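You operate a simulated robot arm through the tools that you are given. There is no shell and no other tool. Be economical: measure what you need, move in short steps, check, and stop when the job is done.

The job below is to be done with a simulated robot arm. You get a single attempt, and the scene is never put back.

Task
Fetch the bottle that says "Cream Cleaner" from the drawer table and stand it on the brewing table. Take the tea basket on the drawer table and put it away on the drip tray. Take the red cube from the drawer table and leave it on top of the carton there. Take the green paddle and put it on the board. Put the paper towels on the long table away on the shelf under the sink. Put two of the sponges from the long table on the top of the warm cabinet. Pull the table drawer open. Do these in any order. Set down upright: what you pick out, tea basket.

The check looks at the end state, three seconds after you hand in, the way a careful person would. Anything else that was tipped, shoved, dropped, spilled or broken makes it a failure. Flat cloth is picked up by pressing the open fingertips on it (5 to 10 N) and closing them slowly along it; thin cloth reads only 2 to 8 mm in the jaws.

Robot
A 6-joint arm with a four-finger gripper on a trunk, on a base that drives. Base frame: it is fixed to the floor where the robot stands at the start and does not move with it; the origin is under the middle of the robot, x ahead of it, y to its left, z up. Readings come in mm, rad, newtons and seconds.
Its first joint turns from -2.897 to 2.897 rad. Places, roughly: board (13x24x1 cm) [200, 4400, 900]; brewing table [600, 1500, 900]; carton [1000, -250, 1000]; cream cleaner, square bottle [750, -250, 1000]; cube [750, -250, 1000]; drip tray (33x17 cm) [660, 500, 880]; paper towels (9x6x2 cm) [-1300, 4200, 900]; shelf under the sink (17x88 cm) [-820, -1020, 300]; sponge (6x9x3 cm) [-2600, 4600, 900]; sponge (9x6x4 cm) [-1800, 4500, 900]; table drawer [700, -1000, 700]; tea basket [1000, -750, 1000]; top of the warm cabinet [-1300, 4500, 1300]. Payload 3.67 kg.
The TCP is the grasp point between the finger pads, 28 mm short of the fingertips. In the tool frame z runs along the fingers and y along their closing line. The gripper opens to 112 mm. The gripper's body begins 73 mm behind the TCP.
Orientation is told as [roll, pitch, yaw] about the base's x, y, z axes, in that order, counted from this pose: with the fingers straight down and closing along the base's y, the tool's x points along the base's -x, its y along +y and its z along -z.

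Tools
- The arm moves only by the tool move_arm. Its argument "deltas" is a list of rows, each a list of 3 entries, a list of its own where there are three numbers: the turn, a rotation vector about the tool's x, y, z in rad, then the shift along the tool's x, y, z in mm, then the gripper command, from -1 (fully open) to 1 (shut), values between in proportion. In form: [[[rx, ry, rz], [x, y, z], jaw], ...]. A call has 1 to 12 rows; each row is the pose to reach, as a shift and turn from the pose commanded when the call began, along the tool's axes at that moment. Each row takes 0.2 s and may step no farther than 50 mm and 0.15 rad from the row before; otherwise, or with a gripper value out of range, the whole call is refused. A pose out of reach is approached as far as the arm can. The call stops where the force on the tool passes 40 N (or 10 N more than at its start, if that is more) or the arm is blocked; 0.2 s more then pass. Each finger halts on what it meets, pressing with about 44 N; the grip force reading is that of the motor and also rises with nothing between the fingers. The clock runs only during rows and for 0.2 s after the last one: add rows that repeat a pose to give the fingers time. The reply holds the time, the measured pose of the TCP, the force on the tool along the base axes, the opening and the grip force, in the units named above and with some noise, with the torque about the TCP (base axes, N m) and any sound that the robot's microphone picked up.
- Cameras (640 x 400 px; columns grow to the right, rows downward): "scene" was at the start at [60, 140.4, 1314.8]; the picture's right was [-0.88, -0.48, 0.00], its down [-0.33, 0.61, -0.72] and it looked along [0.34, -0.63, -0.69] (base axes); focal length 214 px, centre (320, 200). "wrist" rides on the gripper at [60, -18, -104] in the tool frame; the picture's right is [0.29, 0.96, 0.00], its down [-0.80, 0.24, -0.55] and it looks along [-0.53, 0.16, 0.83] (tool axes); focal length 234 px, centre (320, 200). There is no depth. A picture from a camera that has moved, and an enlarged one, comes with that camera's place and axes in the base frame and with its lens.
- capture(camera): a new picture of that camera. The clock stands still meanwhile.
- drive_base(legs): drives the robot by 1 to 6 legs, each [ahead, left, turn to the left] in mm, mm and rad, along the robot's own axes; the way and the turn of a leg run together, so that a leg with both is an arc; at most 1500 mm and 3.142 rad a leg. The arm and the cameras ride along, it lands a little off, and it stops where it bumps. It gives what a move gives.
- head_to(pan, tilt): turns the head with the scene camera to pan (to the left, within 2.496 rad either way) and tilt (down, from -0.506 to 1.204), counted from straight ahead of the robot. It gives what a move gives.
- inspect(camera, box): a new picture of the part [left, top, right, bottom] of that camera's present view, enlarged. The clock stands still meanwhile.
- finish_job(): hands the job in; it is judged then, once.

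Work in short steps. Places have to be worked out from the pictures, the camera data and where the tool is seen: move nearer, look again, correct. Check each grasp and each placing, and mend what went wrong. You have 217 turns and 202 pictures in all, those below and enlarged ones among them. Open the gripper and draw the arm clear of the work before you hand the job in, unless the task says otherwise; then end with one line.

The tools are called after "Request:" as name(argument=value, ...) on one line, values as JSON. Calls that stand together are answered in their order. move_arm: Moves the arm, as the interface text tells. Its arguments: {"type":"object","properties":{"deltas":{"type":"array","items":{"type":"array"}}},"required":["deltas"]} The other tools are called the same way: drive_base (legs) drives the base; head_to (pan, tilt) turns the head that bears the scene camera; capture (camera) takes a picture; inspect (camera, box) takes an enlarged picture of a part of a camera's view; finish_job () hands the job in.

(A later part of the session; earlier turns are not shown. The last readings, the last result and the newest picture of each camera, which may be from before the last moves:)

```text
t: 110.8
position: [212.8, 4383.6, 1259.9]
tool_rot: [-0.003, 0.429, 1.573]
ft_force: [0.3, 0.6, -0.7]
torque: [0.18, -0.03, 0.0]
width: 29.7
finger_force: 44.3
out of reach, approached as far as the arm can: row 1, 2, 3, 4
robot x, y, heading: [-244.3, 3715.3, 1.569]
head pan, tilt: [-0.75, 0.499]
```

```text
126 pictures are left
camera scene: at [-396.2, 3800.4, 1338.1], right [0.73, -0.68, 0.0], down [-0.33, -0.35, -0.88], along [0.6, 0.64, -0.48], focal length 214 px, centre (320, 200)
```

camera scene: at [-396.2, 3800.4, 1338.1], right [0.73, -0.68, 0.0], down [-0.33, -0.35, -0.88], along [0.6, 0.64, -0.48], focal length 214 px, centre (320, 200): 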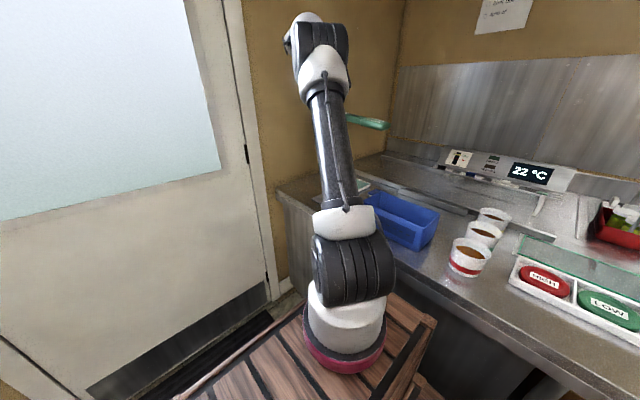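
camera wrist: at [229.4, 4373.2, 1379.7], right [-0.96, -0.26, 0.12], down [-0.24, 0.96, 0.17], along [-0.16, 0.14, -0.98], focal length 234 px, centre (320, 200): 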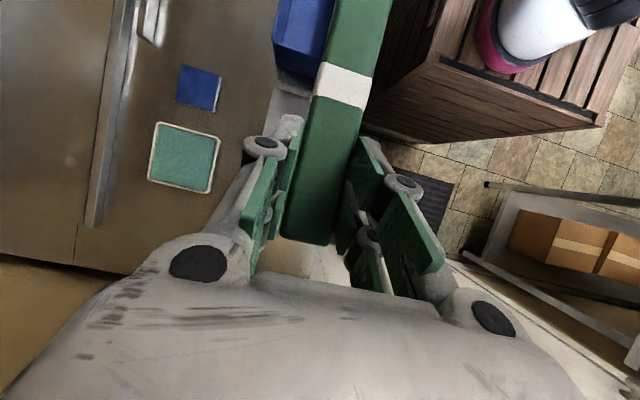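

The box's near face is at y≈4210, so a paddle from 4231 to 4489 fits on the board. I nudge the base 80 ahead and 40 right for reach.

Request:
drive_base(legs=[[80, -40, 0]])

Request:
head_to(pan=-0.35, tilt=0.55)

Request:
capture(camera="scene")

```text
t: 112.0
position: [252.3, 4466.9, 1258.6]
tool_rot: [-0.001, 0.428, 1.572]
ft_force: [-0.3, -0.3, -1.2]
torque: [0.15, 0.0, 0.0]
width: 29.5
finger_force: 43.4
robot x, y, heading: [-200.8, 3803.1, 1.577]
head pan, tilt: [-0.75, 0.499]
```

```text
t: 112.8
position: [252.4, 4467.3, 1258.6]
tool_rot: [-0.004, 0.43, 1.573]
ft_force: [0.0, -0.1, -0.8]
torque: [0.18, 0.02, -0.04]
width: 29.6
finger_force: 44.3
robot x, y, heading: [-201.4, 3800.6, 1.571]
head pan, tilt: [-0.351, 0.55]
```

```text
125 pictures are left
camera scene: at [-387.1, 3899.5, 1333.5], right [0.94, -0.34, 0.0], down [-0.18, -0.49, -0.85], along [0.29, 0.8, -0.52], focal length 214 px, centre (320, 200)
```

scene: 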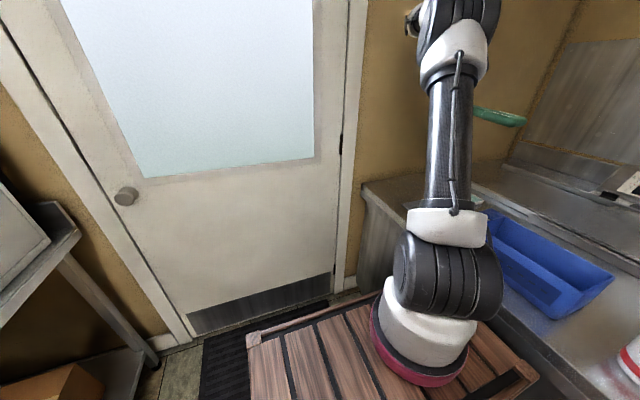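

I lower the level paddle over the board to about 80 mm above it.

Request:
move_arm(deltas=[[[0, 0, 0], [-18, 4, 44], 1], [[0, 0, 0], [-36, 8, 88], 1], [[0, 0, 0], [-54, 12, 132], 1], [[0, 0, 0], [-72, 16, 176], 1], [[0, 0, 0], [-80, 17, 200], 1]])

Request:
capture(camera="wrist")

Request:
capture(camera="scene")

```text
t: 114.0
position: [237.2, 4456.2, 1046.2]
tool_rot: [-0.004, 0.43, 1.572]
ft_force: [-0.3, 0.0, -1.3]
torque: [0.18, -0.02, -0.01]
width: 29.4
finger_force: 44.5
robot x, y, heading: [-207.8, 3799.3, 1.575]
head pan, tilt: [-0.351, 0.55]
```

```text
124 pictures are left
camera wrist: at [253.4, 4444.4, 1164.9], right [-0.96, -0.26, 0.12], down [-0.24, 0.95, 0.17], along [-0.16, 0.14, -0.98], focal length 234 px, centre (320, 200)
```

wrist: 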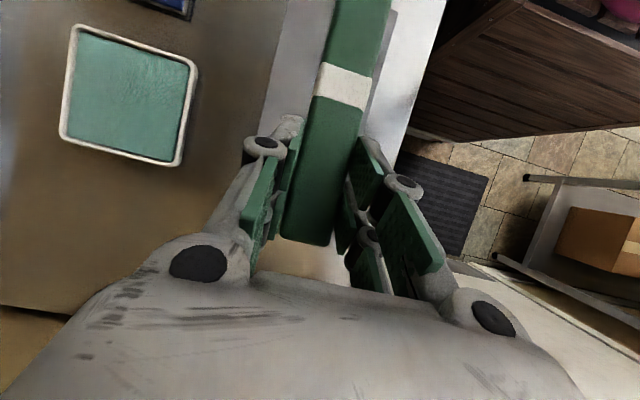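

```text
123 pictures are left
camera scene: at [-387.3, 3899.4, 1333.5], right [0.94, -0.34, 0.0], down [-0.18, -0.49, -0.85], along [0.29, 0.8, -0.52], focal length 214 px, centre (320, 200)
```

scene: 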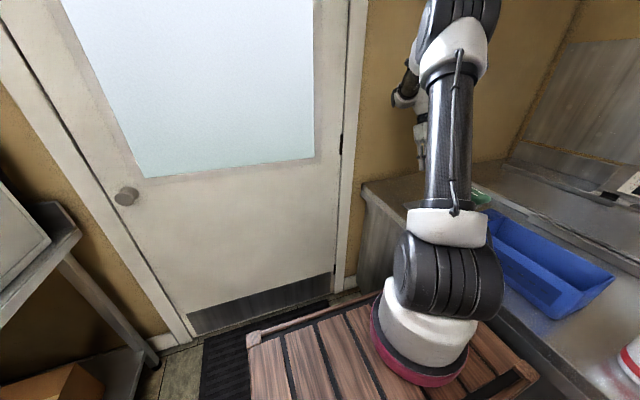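

The paddle is centred across the board. I lower until the blade touches.

Request:
move_arm(deltas=[[[0, 0, 0], [-14.6, 0, 31.8], 1], [[0, 0, 0], [-29.2, 0, 63.6], 1], [[0, 0, 0], [-41.7, 0, 90.9], 1], [[0, 0, 0], [-43.8, 0, 95.4], 1], [[0, 0, 0], [-45.9, 0, 100], 1], [[0, 0, 0], [-48, 0, 104.5], 1], [[0, 0, 0], [-50, 0, 109], 1], [[0, 0, 0], [-51.3, 0, 111.8], 1]])

Request:
capture(camera="wrist")

```text
t: 115.8
position: [235.9, 4456.6, 920.3]
tool_rot: [-0.002, 0.43, 1.574]
ft_force: [0.3, -0.3, -2.1]
torque: [0.13, 0.04, 0.0]
width: 29.8
finger_force: 43.9
robot x, y, heading: [-207.9, 3796.4, 1.575]
head pan, tilt: [-0.351, 0.55]
```

```text
122 pictures are left
camera wrist: at [252.9, 4444.8, 1041.4], right [-0.96, -0.26, 0.12], down [-0.24, 0.95, 0.17], along [-0.16, 0.14, -0.98], focal length 234 px, centre (320, 200)
```

wrist: 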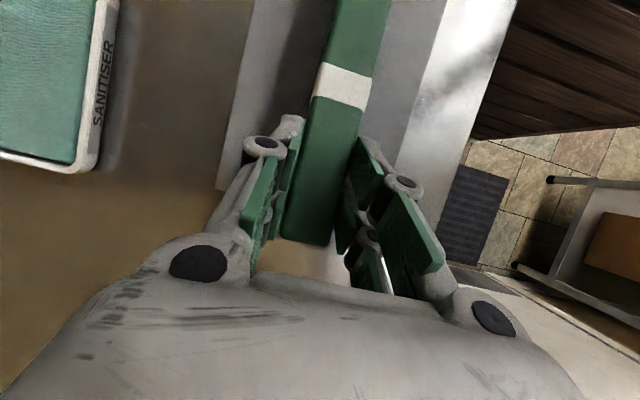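

No contact yet; I continue down in small steps.

Request:
move_arm(deltas=[[[0, 0, 0], [-1.2, 0, 2.7], 1], [[0, 0, 0], [-2.5, 0, 5.5], 1], [[0, 0, 0], [-3.8, 0, 8.2], 1], [[0, 0, 0], [-5, 0, 11], 1], [[0, 0, 0], [-6.3, 0, 13.6], 1], [[0, 0, 0], [-7.5, 0, 16.4], 1]])

```text
t: 117.2
position: [235.8, 4457.4, 902.9]
tool_rot: [-0.005, 0.43, 1.573]
ft_force: [0.8, 3.6, 5.7]
torque: [-1.42, 0.02, 0.18]
width: 29.4
finger_force: 44.2
robot x, y, heading: [-203.5, 3800.8, 1.577]
head pan, tilt: [-0.351, 0.55]
```

The blade touches the board (torque -1.4 Nm). I open gently and rise.

Request:
move_arm(deltas=[[[0, 0, 0], [0, 0, 0], 0.35], [[0, 0, 0], [0, 0, 0], 0.2], [[0, 0, 0], [0, 0, 0], 0.0], [[0, 0, 0], [0, 0, 0], -0.2], [[0, 0, 0], [0, 0, 0], -0.2], [[0, 0, 0], [8.3, 0, -18.2], -0.2], [[0, 0, 0], [25, 0, -54.5], -0.2], [[0, 0, 0], [43, 0, -95], -0.2]])

Request:
capture(camera="wrist")

```text
t: 119.0
position: [236.9, 4455.4, 1007.2]
tool_rot: [-0.002, 0.43, 1.572]
ft_force: [0.2, 0.2, -0.7]
torque: [-0.09, 0.04, 0.0]
width: 67.7
finger_force: 0.1
robot x, y, heading: [-200.9, 3799.7, 1.572]
head pan, tilt: [-0.351, 0.55]
```

```text
121 pictures are left
camera wrist: at [253.3, 4444.2, 1127.1], right [-0.96, -0.26, 0.12], down [-0.24, 0.95, 0.17], along [-0.16, 0.14, -0.98], focal length 234 px, centre (320, 200)
```

wrist: 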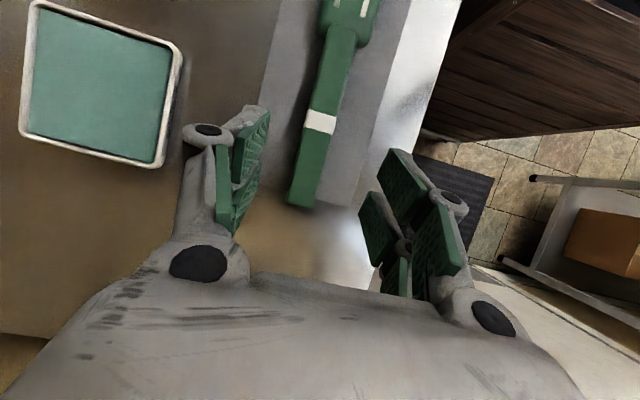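

The paddle lies on the board. I rise clear, then straighten the tool and pull the arm back over the robot.

Request:
move_arm(deltas=[[[0, 0, 0], [18, 0, -40], -0.2], [[0, 0, 0], [36, 0, -80], -0.2], [[0, -0.14, 0], [70, 0, -110], -0.2], [[0, -0.28, 0], [110, 0, -125], -0.2], [[0, -0.43, 0], [150, 0, -140], -0.2], [[0, -0.43, 0], [195, 0, -145], -0.2], [[0, -0.43, 0], [240, 0, -145], -0.2]])

Request:
inspect(camera="wrist", box=[0, 0, 640, 400])

```text
t: 120.6
position: [234.9, 4299.3, 1240.1]
tool_rot: [-0.001, -0.003, 1.574]
ft_force: [0.0, 0.4, -0.4]
torque: [-0.06, 0.05, 0.02]
width: 67.3
finger_force: 0.0
robot x, y, heading: [-201.8, 3798.5, 1.573]
head pan, tilt: [-0.351, 0.55]
```

```text
1.00 times, centred on (320, 200) of wrist (not enlarged: the box is as wide or as high as the picture)
camera zoom: at [252.5, 4239.4, 1344.5], right [-0.96, -0.29, 0.0], down [-0.24, 0.8, 0.55], along [-0.16, 0.53, -0.83], focal length 234 px, centre (320, 200)
```

zoom: 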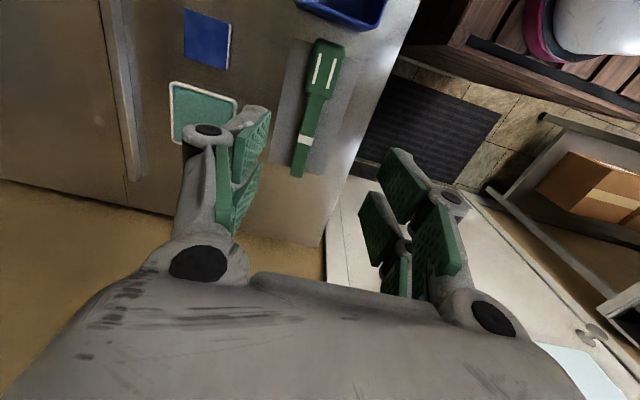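

Confirmed: the paddle is on the board. I back off and drive left in front of the long table, then look at it.

Request:
drive_base(legs=[[-250, 0, 0], [0, 1150, 0]])

Request:
head_to(pan=0.0, tilt=0.45)

Request:
capture(camera="scene")

Request:
head_to(pan=0.8, tilt=0.45)

Request:
capture(camera="scene")

```text
t: 127.9
position: [-916.3, 4045.3, 1240.9]
tool_rot: [-0.004, 0.001, 1.572]
ft_force: [0.0, -0.9, 0.5]
torque: [-0.02, 0.0, 0.02]
width: 67.2
finger_force: 0.1
robot x, y, heading: [-1355.6, 3544.9, 1.578]
head pan, tilt: [-0.351, 0.55]
```

```text
t: 128.7
position: [-916.9, 4044.7, 1240.7]
tool_rot: [-0.005, 0.001, 1.572]
ft_force: [0.6, -0.6, 0.3]
torque: [0.01, 0.02, 0.01]
width: 67.3
finger_force: 0.1
robot x, y, heading: [-1361.1, 3544.0, 1.571]
head pan, tilt: [0.0, 0.45]
```

```text
119 pictures are left
camera scene: at [-1570.5, 3653.6, 1342.5], right [1.0, 0.0, 0.0], down [0.0, -0.44, -0.9], along [0.0, 0.9, -0.44], focal length 214 px, centre (320, 200)
```

scene: 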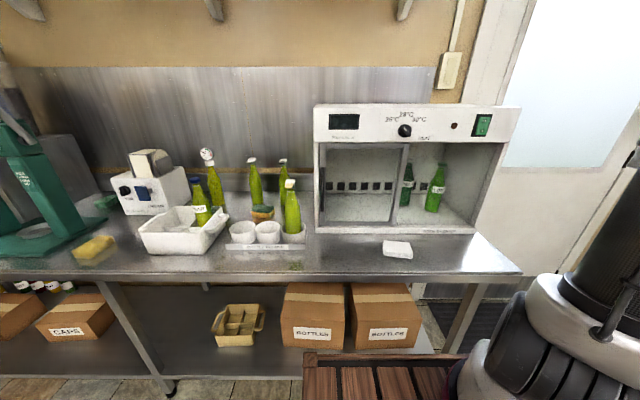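

```text
t: 129.9
position: [-916.3, 4045.1, 1239.5]
tool_rot: [-0.003, -0.001, 1.572]
ft_force: [-0.4, -0.1, 0.3]
torque: [-0.02, -0.01, -0.02]
width: 67.2
finger_force: 0.0
robot x, y, heading: [-1357.6, 3544.8, 1.574]
head pan, tilt: [0.799, 0.45]
```

```text
118 pictures are left
camera scene: at [-1636.3, 3625.8, 1342.6], right [0.7, 0.72, 0.0], down [0.31, -0.3, -0.9], along [-0.65, 0.63, -0.44], focal length 214 px, centre (320, 200)
```

scene: 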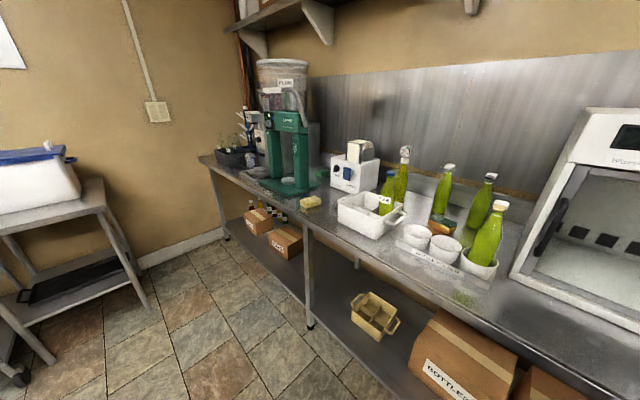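

I zoom on candidates: the yellow sponge at left, the yellow-and-green thing behind the cups, the green thing, and the white packet.

Request:
head_to(pan=0.0, tilt=0.5)

Request:
inspect(camera="scene", box=[40, 130, 200, 260])

Request:
inspect(camera="scene", box=[180, 120, 320, 260])

Request:
inspect(camera="scene", box=[300, 60, 540, 260])

```text
t: 131.0
position: [-916.2, 4045.3, 1241.1]
tool_rot: [-0.002, -0.002, 1.572]
ft_force: [-0.3, 0.4, -0.3]
torque: [0.02, 0.04, 0.02]
width: 67.1
finger_force: 0.0
robot x, y, heading: [-1353.8, 3545.7, 1.571]
head pan, tilt: [0.0, 0.499]
```

```text
3.08 times, centred on (120, 195) of scene
camera zoom: at [-1570.6, 3652.7, 1338.1], right [1.0, 0.0, 0.0], down [0.0, -0.48, -0.88], along [0.0, 0.88, -0.48], focal length 660 px, centre (935, 215)
```

zoom: 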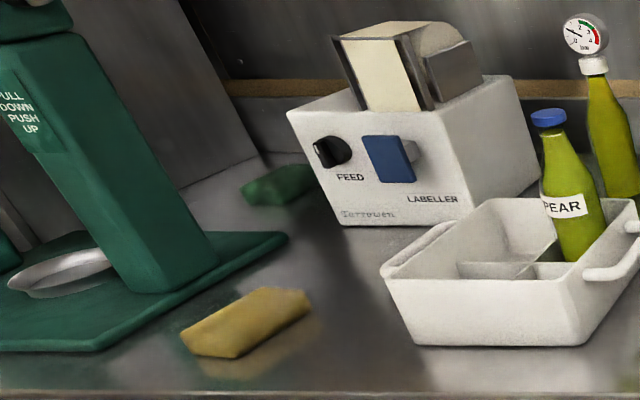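

```text
2.86 times, centred on (250, 190) of scene
camera zoom: at [-1570.6, 3652.7, 1338.1], right [1.0, 0.0, 0.0], down [0.0, -0.48, -0.88], along [0.0, 0.88, -0.48], focal length 613 px, centre (520, 229)
```

zoom: 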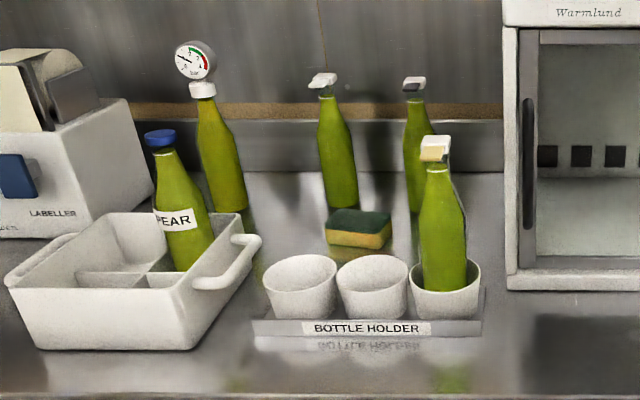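

```text
2.00 times, centred on (420, 160) of scene
camera zoom: at [-1570.6, 3652.7, 1338.1], right [1.0, 0.0, 0.0], down [0.0, -0.48, -0.88], along [0.0, 0.88, -0.48], focal length 429 px, centre (120, 280)
```

zoom: 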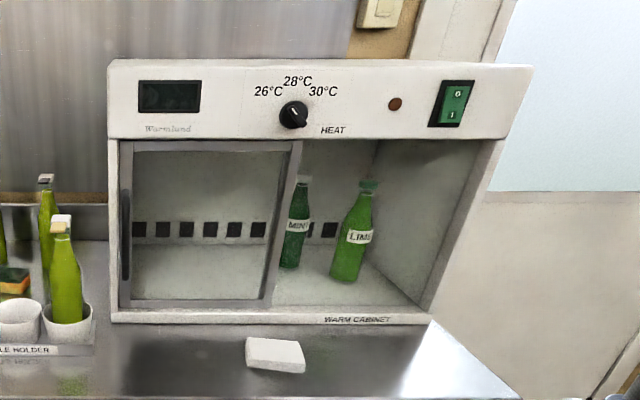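

Yellow sponge sits at about (-2310,4220), the green-topped one at (-1813,4452), the paper-towel packet before the cabinet. I look up to see how much room there is over the warm cabinet (top z≈1315).

Request:
head_to(pan=-0.1, tilt=-0.2)

Request:
capture(camera="scene")

```text
t: 132.1
position: [-916.5, 4045.2, 1239.9]
tool_rot: [0.0, 0.001, 1.573]
ft_force: [0.0, -0.4, 0.2]
torque: [0.02, 0.02, -0.01]
width: 67.4
finger_force: 0.1
robot x, y, heading: [-1356.3, 3543.6, 1.574]
head pan, tilt: [-0.099, -0.201]
```

```text
114 pictures are left
camera scene: at [-1562.2, 3644.6, 1401.6], right [1.0, -0.1, 0.0], down [0.02, 0.2, -0.98], along [0.1, 0.98, 0.2], focal length 214 px, centre (320, 200)
```

scene: 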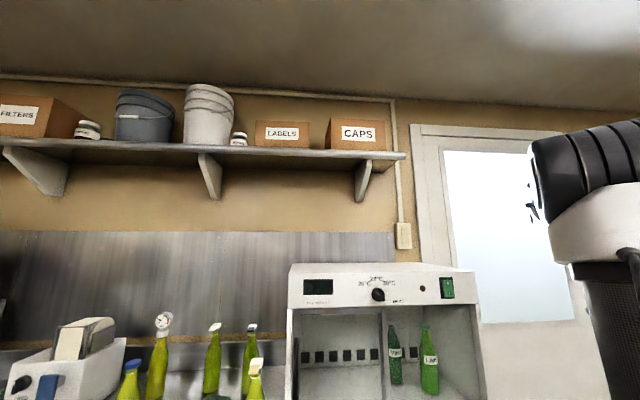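

There is ample room over the cabinet near its front. I drive to a spot from which both the green sponge and the cabinet top are in reach.

Request:
drive_base(legs=[[95, 250, 0]])

Request:
move_arm(deltas=[[[0, 0, 0], [-20, 42, 0], -0.2], [[0, 0, 0], [-40, 84, 0], -0.2], [[0, 0, 0], [-60, 126, 0], -0.2], [[0, 0, 0], [-80, 168, 0], -0.2], [[0, 0, 0], [-100, 210, 0], -0.2], [[0, 0, 0], [-115, 255, 0], -0.5], [[0, 0, 0], [-125, 300, 0], -0.6], [[0, 0, 0], [-130, 345, 0], -0.7], [[0, 0, 0], [-135, 392, 0], -0.7], [[0, 0, 0], [-138, 440, 0], -0.7]])

Request:
capture(camera="wrist")

Request:
head_to(pan=0.0, tilt=0.5)

Request:
capture(camera="scene")

```text
t: 134.0
position: [-1167.9, 4140.2, 1239.7]
tool_rot: [-0.001, -0.001, 1.573]
ft_force: [0.4, -0.4, -0.2]
torque: [-0.03, -0.02, -0.01]
width: 67.3
finger_force: 0.1
robot x, y, heading: [-1606.6, 3638.0, 1.574]
head pan, tilt: [-0.099, -0.201]
```

```text
t: 136.2
position: [-1606.2, 4276.1, 1239.2]
tool_rot: [-0.001, -0.001, 1.573]
ft_force: [0.2, 0.3, -0.2]
torque: [0.04, 0.01, 0.0]
width: 95.0
finger_force: 0.0
robot x, y, heading: [-1607.6, 3638.0, 1.576]
head pan, tilt: [-0.099, -0.201]
```

```text
113 pictures are left
camera wrist: at [-1590.6, 4216.2, 1343.4], right [-0.96, -0.29, 0.0], down [-0.24, 0.8, 0.55], along [-0.16, 0.53, -0.83], focal length 234 px, centre (320, 200)
```

wrist: 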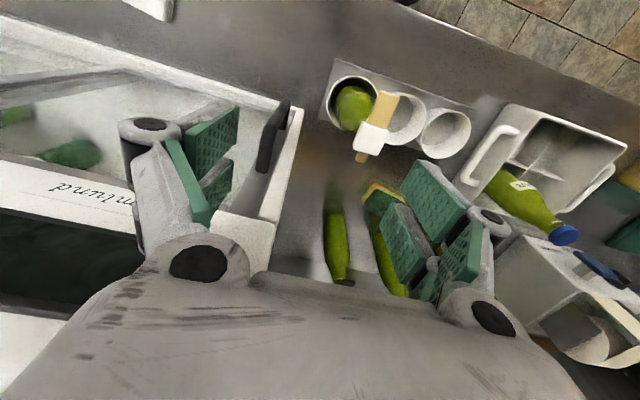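

```text
t: 137.2
position: [-1606.8, 4276.3, 1239.0]
tool_rot: [-0.001, 0.0, 1.575]
ft_force: [0.1, 1.1, -0.1]
torque: [0.0, 0.0, -0.04]
width: 95.2
finger_force: 0.1
robot x, y, heading: [-1603.9, 3640.5, 1.577]
head pan, tilt: [0.0, 0.499]
```

```text
112 pictures are left
camera scene: at [-1821.5, 3746.4, 1338.1], right [1.0, 0.0, 0.0], down [0.0, -0.48, -0.88], along [0.0, 0.88, -0.48], focal length 214 px, centre (320, 200)
```

scene: 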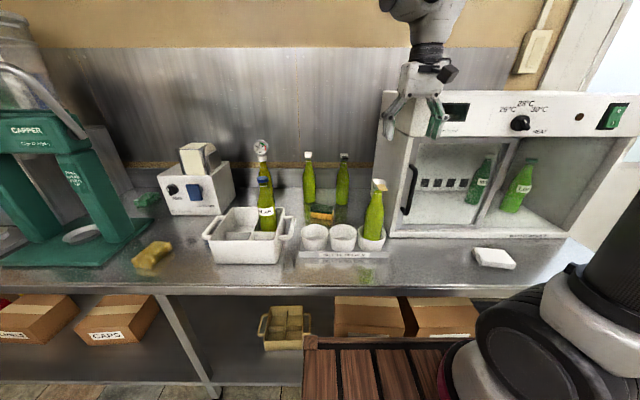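

I move over the green sponge, turning the gripper so it closes along y.

Request:
move_arm(deltas=[[[0, 0, 0.1428], [-13, 19, 0], -0.7], [[0, 0, 0.2856], [-26, 38, 0], -0.7], [[0, 0, 0.4284], [-39, 57, 0], -0.7], [[0, 0, 0.5712], [-52, 76, 0], -0.7], [[0, 0, 0.714], [-65, 95, 0], -0.7], [[0, 0, 0.8568], [-78, 114, 0], -0.7], [[0, 0, 0.9996], [-91, 133, 0], -0.7], [[0, 0, 1.1424], [-104, 152, 0], -0.7], [[0, 0, 1.2852], [-120, 171, 0], -0.7], [[0, 0, 1.428], [-135, 190, 0], -0.7], [[0, 0, 1.5708], [-150, 207, 10], -0.7]])

Request:
capture(camera="wrist")

```text
t: 139.6
position: [-1814.9, 4426.6, 1229.2]
tool_rot: [0.001, -0.001, -0.001]
ft_force: [0.1, -0.1, 0.8]
torque: [0.06, 0.04, 0.0]
width: 95.0
finger_force: 0.1
robot x, y, heading: [-1607.6, 3639.4, 1.571]
head pan, tilt: [0.0, 0.499]
```

```text
111 pictures are left
camera wrist: at [-1876.4, 4408.0, 1333.7], right [-0.29, 0.96, 0.0], down [0.8, 0.24, 0.56], along [0.53, 0.16, -0.83], focal length 234 px, centre (320, 200)
```

wrist: 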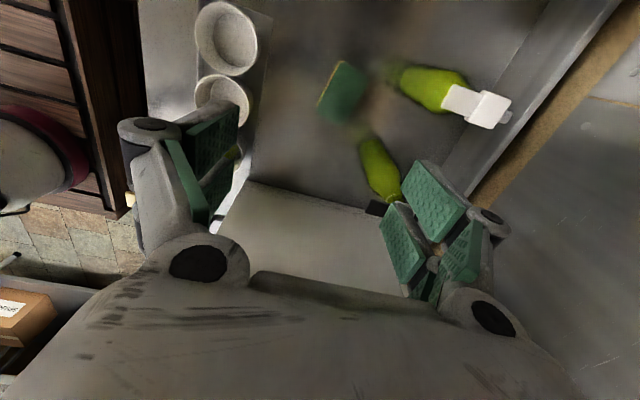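

Sponge measured at (-1823,4465), about 73×61 mm, bottles at a safe distance. I centre and go down.

Request:
move_arm(deltas=[[[0, 0, 0], [8, 38, 0], -0.6], [[0, 0, 0], [8, 38, 45], -0.6], [[0, 0, 0], [8, 38, 90], -0.6], [[0, 0, 0], [8, 38, 135], -0.6], [[0, 0, 0], [8, 38, 180], -0.6], [[0, 0, 0], [8, 38, 220], -0.6]])

Request:
capture(camera="wrist")

```text
t: 141.0
position: [-1822.8, 4465.4, 1009.7]
tool_rot: [0.001, -0.002, 0.003]
ft_force: [0.3, -1.3, -0.8]
torque: [0.03, 0.0, 0.01]
width: 89.3
finger_force: 0.2
robot x, y, heading: [-1615.1, 3638.8, 1.571]
head pan, tilt: [0.0, 0.499]
```

```text
110 pictures are left
camera wrist: at [-1884.1, 4446.6, 1114.0], right [-0.29, 0.96, 0.0], down [0.8, 0.24, 0.56], along [0.53, 0.16, -0.83], focal length 234 px, centre (320, 200)
```

wrist: 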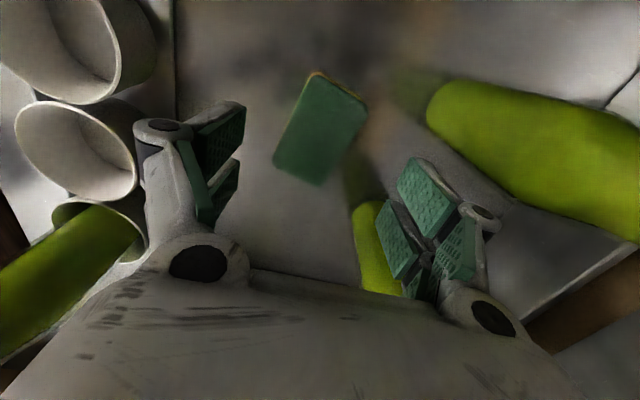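

Still centred. I go down to z≈915 and close on it.

Request:
move_arm(deltas=[[[0, 0, 0], [4, 0, 35], -0.6], [[0, 0, 0], [4, 0, 70], -0.6], [[0, 0, 0], [4, 0, 85], -0.6], [[0, 0, 0], [4, 0, 95], -0.6], [[0, 0, 0], [4, 0, 95], -0.3], [[0, 0, 0], [4, 0, 95], 0.2], [[0, 0, 0], [4, 0, 95], 0.6], [[0, 0, 0], [4, 0, 95], 1], [[0, 0, 0], [4, 0, 95], 1]])

Request:
capture(camera="wrist")

```text
t: 143.0
position: [-1825.6, 4464.0, 914.0]
tool_rot: [0.001, -0.002, 0.003]
ft_force: [0.4, 0.1, 4.0]
torque: [0.0, -0.02, 0.02]
width: 54.2
finger_force: 44.2
robot x, y, heading: [-1607.2, 3636.9, 1.575]
head pan, tilt: [0.0, 0.499]
```

```text
109 pictures are left
camera wrist: at [-1886.9, 4447.2, 1018.4], right [-0.29, 0.96, 0.0], down [0.8, 0.24, 0.56], along [0.53, 0.16, -0.83], focal length 234 px, centre (320, 200)
```

wrist: 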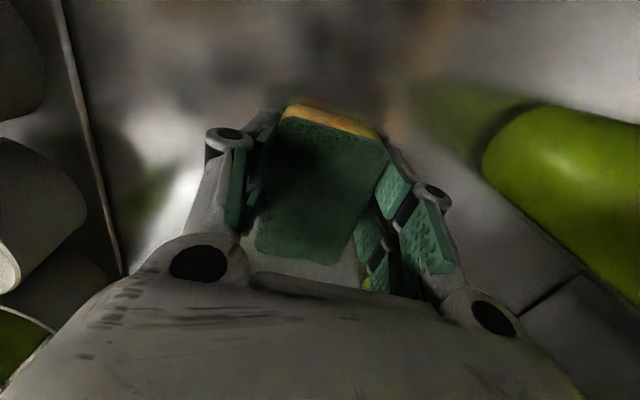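

The sponge is held (54 mm). I lift it straight up clear of the bottles and then back toward the robot.

Request:
move_arm(deltas=[[[0, 0, 0], [0, 0, -45], 1], [[0, 0, 0], [0, 0, -90], 1], [[0, 0, 0], [0, 0, -135], 1], [[0, 0, 0], [0, 0, -180], 1], [[0, 0, 0], [0, 0, -225], 1], [[0, 0, 0], [0, -15, -270], 1], [[0, 0, 0], [0, -35, -310], 1], [[0, 0, 0], [0, -55, -350], 1], [[0, 0, 0], [0, -75, -390], 1], [[0, 0, 0], [0, -95, -430], 1], [[0, 0, 0], [0, -120, -470], 1], [[0, 0, 0], [-30, -150, -475], 1]])

Request:
capture(camera="scene")

```text
t: 145.6
position: [-1798.3, 4315.8, 1388.5]
tool_rot: [-0.001, -0.004, 0.002]
ft_force: [-0.1, 0.7, -0.7]
torque: [-0.07, -0.03, 0.04]
width: 53.9
finger_force: 43.7
out of reach, approached as far as the arm can: row 11
robot x, y, heading: [-1606.4, 3633.7, 1.574]
head pan, tilt: [0.0, 0.499]
```

```text
108 pictures are left
camera scene: at [-1822.1, 3746.8, 1337.9], right [1.0, 0.0, 0.0], down [0.0, -0.48, -0.88], along [0.0, 0.88, -0.48], focal length 214 px, centre (320, 200)
```

scene: 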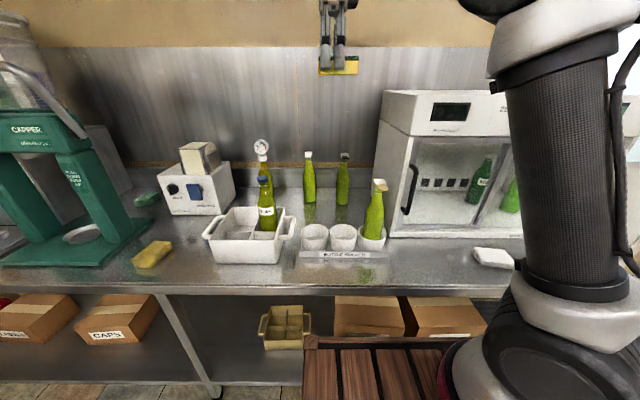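

The reach at this height is short, so I move the sponge right in front of the cabinet and then drive 95 mm ahead.

Request:
move_arm(deltas=[[[0, 0, 0], [-43, 0, 0], 1], [[0, 0, 0], [-86, 0, 0], 1], [[0, 0, 0], [-129, 0, 0], 1], [[0, 0, 0], [-172, 0, 0], 1], [[0, 0, 0], [-215, 0, 0], 1], [[0, 0, 0], [-258, 0, 0], 1], [[0, 0, 0], [-300, 0, 0], 1]])

Request:
head_to(pan=-0.6, tilt=0.0)

Request:
capture(camera="scene")

Request:
capture(camera="wrist")

```text
t: 147.2
position: [-1496.1, 4314.8, 1389.1]
tool_rot: [0.0, -0.003, 0.004]
ft_force: [-0.8, -0.4, -0.1]
torque: [0.03, -0.04, 0.03]
width: 54.3
finger_force: 44.0
robot x, y, heading: [-1601.2, 3636.4, 1.577]
head pan, tilt: [0.0, 0.499]
```

```text
t: 148.2
position: [-1495.4, 4315.1, 1389.5]
tool_rot: [0.0, -0.003, 0.003]
ft_force: [-1.0, -0.4, -0.6]
torque: [-0.01, 0.02, -0.01]
width: 54.1
finger_force: 44.2
robot x, y, heading: [-1602.7, 3639.2, 1.578]
head pan, tilt: [-0.6, 0.0]
```

```text
107 pictures are left
camera scene: at [-1770.6, 3729.9, 1384.1], right [0.83, -0.56, 0.0], down [0.0, 0.0, -1.0], along [0.56, 0.83, 0.0], focal length 214 px, centre (320, 200)
```

scene: 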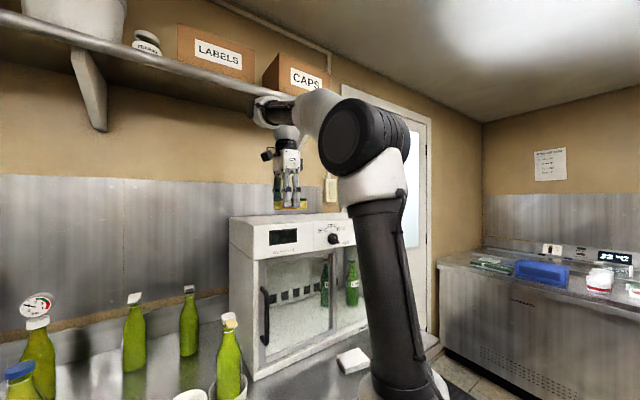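

```text
106 pictures are left
camera wrist: at [-1557.2, 4296.7, 1493.7], right [-0.29, 0.96, 0.0], down [0.8, 0.24, 0.56], along [0.53, 0.16, -0.83], focal length 234 px, centre (320, 200)
```

wrist: 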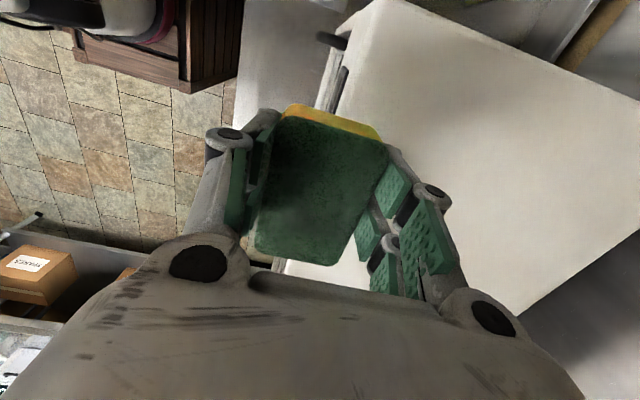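

The wrist would come close under the wall shelf with the tool vertical, so I tilt the tool 34° forward here, then advance over the cabinet front.

Request:
move_arm(deltas=[[[-0.15, 0, 0], [0, 0, 0], 1], [[-0.3, 0, 0], [0, 0, 0], 1], [[-0.45, 0, 0], [0, 0, 0], 1], [[-0.6, 0, 0], [0, 0, 0], 1]])

Request:
move_arm(deltas=[[[0, 0, 0], [0, 27, 17], 1], [[0, 0, 0], [0, 54, 34], 1], [[0, 0, 0], [0, 66, 50], 1]])

Request:
capture(camera="wrist")

Request:
capture(camera="scene")

```text
t: 149.2
position: [-1497.5, 4315.2, 1389.1]
tool_rot: [0.603, -0.003, 0.003]
ft_force: [0.0, -0.2, -1.2]
torque: [0.0, -0.01, -0.01]
width: 54.3
finger_force: 44.0
robot x, y, heading: [-1606.2, 3641.7, 1.573]
head pan, tilt: [-0.6, 0.0]
```

```text
t: 150.0
position: [-1496.9, 4398.5, 1385.6]
tool_rot: [0.601, -0.004, 0.003]
ft_force: [0.2, -1.0, 0.4]
torque: [0.07, -0.02, 0.02]
width: 54.3
finger_force: 43.7
robot x, y, heading: [-1607.1, 3638.8, 1.571]
head pan, tilt: [-0.6, 0.0]
```

```text
105 pictures are left
camera wrist: at [-1558.2, 4323.7, 1462.6], right [-0.29, 0.79, 0.54], down [0.8, -0.11, 0.59], along [0.53, 0.6, -0.59], focal length 234 px, centre (320, 200)
```

wrist: 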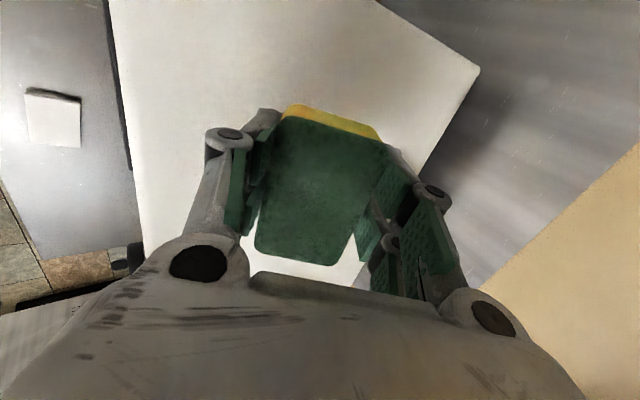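

```text
104 pictures are left
camera scene: at [-1770.6, 3729.5, 1384.2], right [0.83, -0.56, 0.0], down [0.0, 0.0, -1.0], along [0.56, 0.83, 0.0], focal length 214 px, centre (320, 200)
```

scene: 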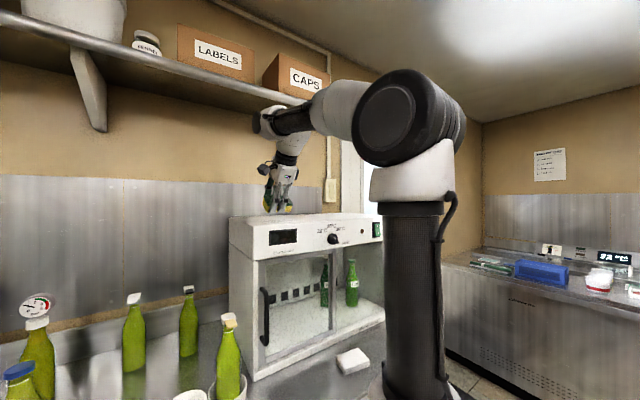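

The cabinet's front top edge is at y≈4321, so the sponge is well over it. I lower until it touches.

Request:
move_arm(deltas=[[[0, 0, 0], [0, -5.6, 8.3], 1], [[0, 0, 0], [0, -10, 14.9], 1], [[0, 0, 0], [0, -13.5, 19.8], 1], [[0, 0, 0], [0, -17, 24.8], 1], [[0, 0, 0], [0, -20, 29], 1], [[0, 0, 0], [0, -22.6, 33], 1]])

Request:
inspect(camera="scene", box=[220, 130, 340, 250])

```text
t: 151.2
position: [-1497.5, 4397.9, 1357.8]
tool_rot: [0.62, -0.004, 0.002]
ft_force: [0.3, -1.0, 8.4]
torque: [-0.12, 0.05, -0.02]
width: 54.2
finger_force: 44.4
robot x, y, heading: [-1606.5, 3637.3, 1.576]
head pan, tilt: [-0.6, 0.0]
stopped in row 5: the force on the tool passed its limit at 47 N (the readings are from after the stop); the commanded pose is now the measured one
```

```text
3.33 times, centred on (280, 190) of scene
camera zoom: at [-1770.8, 3729.4, 1384.2], right [0.83, -0.56, 0.0], down [0.0, 0.0, -1.0], along [0.56, 0.83, 0.0], focal length 715 px, centre (453, 233)
```

zoom: 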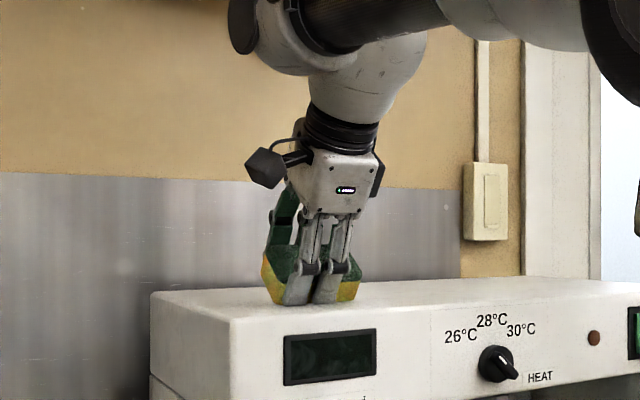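

Touching the top. I open and withdraw along the tool axis.

Request:
move_arm(deltas=[[[0, 0, 0], [0, 1, -2], 0.6], [[0, 0, 0], [0, 1, -2], 0.1], [[0, 0, 0], [0, 1, -2], -0.3], [[0, 0, 0], [0, 1, -2], -0.5], [[0, 0, 0], [0, 0, -20], -0.6], [[0, 0, 0], [0, 0, -55], -0.6], [[0, 0, 0], [0, 0, -95], -0.6]])

Request:
capture(camera="wrist")

Request:
inspect(camera="scene", box=[220, 130, 340, 250])

```text
t: 152.8
position: [-1496.3, 4343.6, 1435.0]
tool_rot: [0.616, -0.004, 0.004]
ft_force: [0.7, 0.4, -0.9]
torque: [-0.03, -0.02, 0.03]
width: 89.7
finger_force: 0.1
robot x, y, heading: [-1607.0, 3637.8, 1.575]
head pan, tilt: [-0.6, 0.0]
```

```text
102 pictures are left
camera wrist: at [-1558.2, 4268.6, 1509.6], right [-0.29, 0.78, 0.55], down [0.8, -0.12, 0.59], along [0.53, 0.61, -0.59], focal length 234 px, centre (320, 200)
```

wrist: 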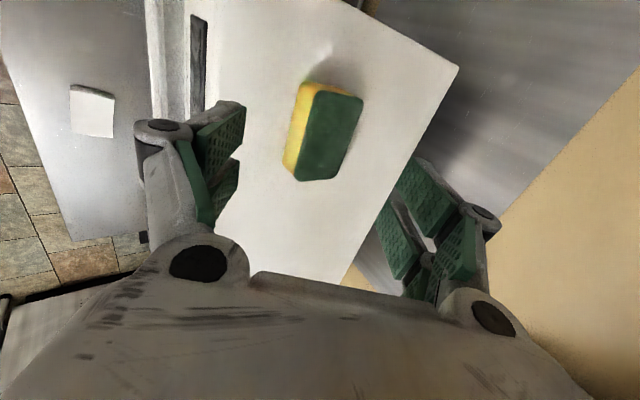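

```text
3.33 times, centred on (280, 190) of scene
camera zoom: at [-1770.7, 3730.2, 1384.2], right [0.83, -0.56, 0.0], down [0.0, 0.0, -1.0], along [0.56, 0.83, 0.0], focal length 715 px, centre (453, 233)
```

zoom: 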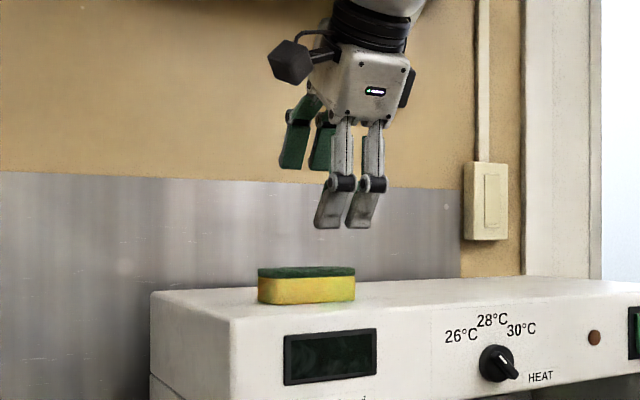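

The first sponge lies flat on the warm cabinet. I back away, drive left for the yellow sponge, and straighten the tool.

Request:
drive_base(legs=[[-240, 0, 0], [0, 620, 0]])

Request:
move_arm(deltas=[[[0.15, 0, 0], [0, -16, 26], -0.6], [[0.3, 0, 0], [0, -32, 52], -0.6], [[0.45, 0, 0], [0, -48, 78], -0.6], [[0.616, 0, 0], [0, -60, 100], -0.6]])

Request:
head_to(pan=0.2, tilt=0.6)

Request:
capture(camera="scene")

Request:
capture(camera="wrist")

```text
t: 157.6
position: [-2115.6, 4103.5, 1434.9]
tool_rot: [0.617, -0.004, 0.012]
ft_force: [-0.8, -0.5, 0.5]
torque: [0.02, 0.04, 0.02]
width: 89.5
finger_force: 0.1
robot x, y, heading: [-2219.8, 3397.6, 1.582]
head pan, tilt: [-0.6, 0.0]
```

```text
refused: row 4 steps farther than a row can; nothing moved
```

```text
t: 158.8
position: [-2115.7, 4103.4, 1435.0]
tool_rot: [0.618, -0.004, 0.012]
ft_force: [-0.2, -0.1, 0.0]
torque: [-0.02, -0.01, -0.01]
width: 89.7
finger_force: 0.1
robot x, y, heading: [-2218.2, 3395.9, 1.585]
head pan, tilt: [0.201, 0.6]
```

```text
100 pictures are left
camera scene: at [-2451.4, 3499.1, 1329.0], right [0.98, 0.21, 0.0], down [0.12, -0.55, -0.83], along [-0.17, 0.81, -0.56], focal length 214 px, centre (320, 200)
```

scene: 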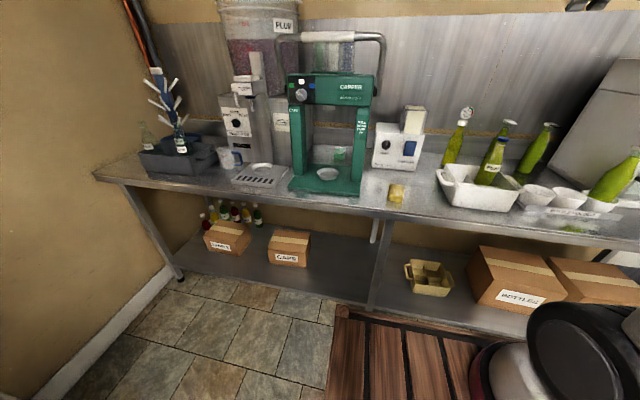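

```text
99 pictures are left
camera wrist: at [-2175.3, 4027.9, 1509.9], right [-0.3, 0.78, 0.55], down [0.8, -0.11, 0.59], along [0.52, 0.62, -0.59], focal length 234 px, centre (320, 200)
```

wrist: 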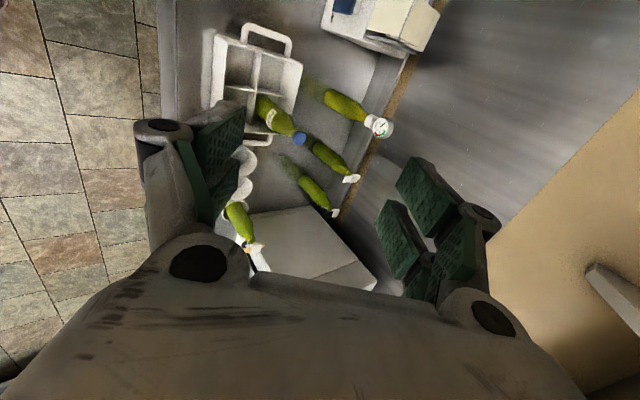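

I zoom on the yellow block and the green piece to be sure which are sponges.

Request:
inspect(camera="scene", box=[310, 130, 440, 220])

Request:
move_arm(deltas=[[[0.14, 0, 0], [0, -14, 22], -0.6], [[0.28, 0, 0], [0, -28, 44], -0.6], [[0.42, 0, 0], [0, -42, 66], -0.6], [[0.54, 0, 0], [0, -56, 88], -0.6], [[0.617, 0, 0], [0, -65, 105], -0.6]])

```text
4.44 times, centred on (375, 175) of scene
camera zoom: at [-2451.4, 3499.1, 1329.0], right [0.98, 0.21, 0.0], down [0.12, -0.55, -0.83], along [-0.17, 0.81, -0.56], focal length 953 px, centre (76, 311)
```

zoom: 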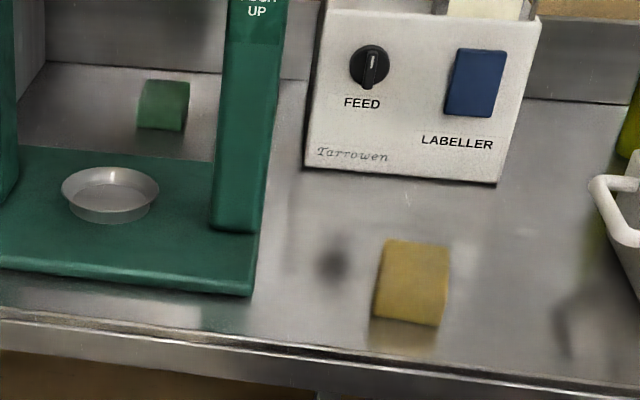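

```text
t: 160.0
position: [-2113.9, 4110.6, 1310.8]
tool_rot: [-0.001, -0.004, 0.013]
ft_force: [-0.3, -0.4, 0.5]
torque: [0.08, 0.02, 0.03]
width: 89.4
finger_force: 0.1
robot x, y, heading: [-2214.8, 3397.5, 1.581]
head pan, tilt: [0.201, 0.6]
```

Both look like plain one-colour sponges. I move over the yellow one for a close look.

Request:
move_arm(deltas=[[[0, 0, 0], [34, 15, 20], -0.6], [[0, 0, 0], [68, 30, 45], -0.6], [[0, 0, 0], [102, 45, 72], -0.6], [[0, 0, 0], [136, 60, 100], -0.6], [[0, 0, 0], [170, 75, 130], -0.6], [[0, 0, 0], [200, 95, 160], -0.6]])

Request:
capture(camera="wrist")

```text
t: 161.4
position: [-2313.5, 4202.8, 1150.2]
tool_rot: [0.001, 0.0, 0.012]
ft_force: [0.8, -0.5, 0.2]
torque: [0.05, 0.05, -0.02]
width: 89.7
finger_force: 0.0
robot x, y, heading: [-2217.1, 3398.8, 1.584]
head pan, tilt: [0.201, 0.6]
```

```text
97 pictures are left
camera wrist: at [-2375.7, 4183.5, 1254.9], right [-0.3, 0.95, 0.0], down [0.79, 0.25, 0.56], along [0.53, 0.17, -0.83], focal length 234 px, centre (320, 200)
```

wrist: 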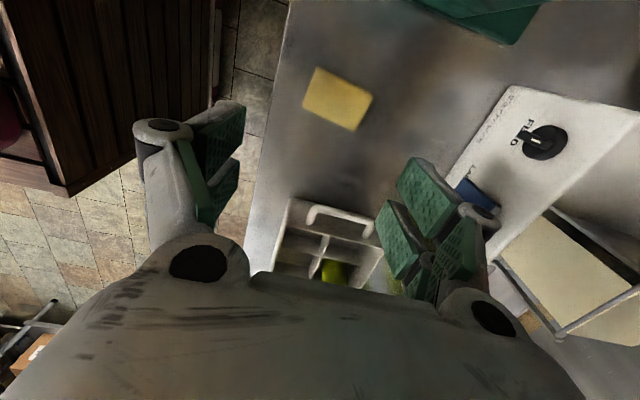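

Request:
inspect(camera="wrist", box=[280, 50, 400, 150])

```text
4.00 times, centred on (340, 100) of wrist
camera zoom: at [-2375.7, 4183.5, 1254.9], right [-0.3, 0.95, 0.0], down [0.79, 0.25, 0.56], along [0.53, 0.17, -0.83], focal length 937 px, centre (240, 600)
```

zoom: 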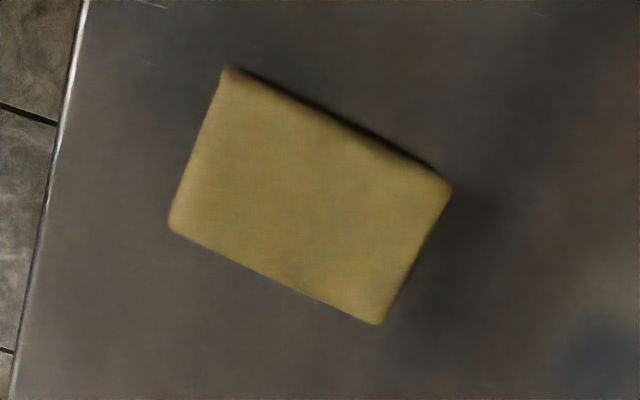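

All three are the same kind of block (this one 6×9 cm), so it's a sponge. I turn the gripper to close across its short side and descend above it.

Request:
move_arm(deltas=[[[0, 0, -0.1464], [1, 3, 14], -0.6], [[0, 0, -0.2928], [1, 6, 28], -0.6], [[0, 0, -0.4392], [2, 9, 42], -0.6], [[0, 0, -0.5856], [2, 12, 56], -0.6], [[0, 0, -0.732], [3, 15, 70], -0.6], [[0, 0, -0.8784], [3, 18, 84], -0.6], [[0, 0, -1.0248], [4, 20, 98], -0.6], [[0, 0, -1.1712], [4, 22, 112], -0.6], [[0, 0, -1.3176], [5, 23, 126], -0.6], [[0, 0, -1.464], [5, 23, 140], -0.6]])

Request:
capture(camera="wrist")

```text
t: 163.6
position: [-2319.9, 4227.3, 1011.1]
tool_rot: [-0.006, 0.0, 1.479]
ft_force: [1.0, -0.1, 0.8]
torque: [0.0, -0.03, 0.0]
width: 89.7
finger_force: 0.0
robot x, y, heading: [-2217.9, 3394.2, 1.581]
head pan, tilt: [0.201, 0.6]
```

```text
95 pictures are left
camera wrist: at [-2309.7, 4165.4, 1116.8], right [-0.98, -0.2, 0.0], down [-0.17, 0.82, 0.55], along [-0.11, 0.54, -0.83], focal length 234 px, centre (320, 200)
```

wrist: 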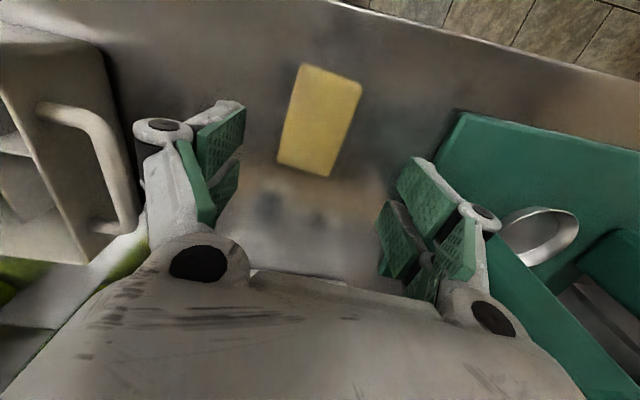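

Centred within 9 mm. I correct, go down to z≈912 and close.

Request:
move_arm(deltas=[[[0, 0, 0], [8, 0, 30], -0.5], [[0, 0, 0], [8, 0, 60], -0.5], [[0, 0, 0], [8, 0, 85], -0.5], [[0, 0, 0], [8, 0, 98], -0.5], [[0, 0, 0], [8, 0, 98], -0.2], [[0, 0, 0], [8, 0, 98], 0.2], [[0, 0, 0], [8, 0, 98], 0.6], [[0, 0, 0], [8, 0, 98], 1], [[0, 0, 0], [8, 0, 98], 1]])

Request:
capture(camera="wrist")

```text
t: 165.6
position: [-2320.8, 4219.3, 913.8]
tool_rot: [-0.003, 0.001, 1.476]
ft_force: [-0.1, 0.2, 1.4]
torque: [0.02, -0.02, -0.04]
width: 55.0
finger_force: 43.8
robot x, y, heading: [-2215.0, 3398.7, 1.585]
head pan, tilt: [0.201, 0.6]
```

```text
94 pictures are left
camera wrist: at [-2309.5, 4156.9, 1018.5], right [-0.98, -0.2, 0.0], down [-0.17, 0.82, 0.55], along [-0.11, 0.54, -0.83], focal length 234 px, centre (320, 200)
```

wrist: 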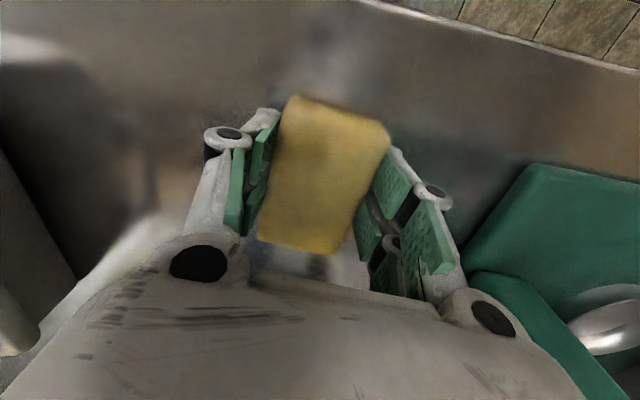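

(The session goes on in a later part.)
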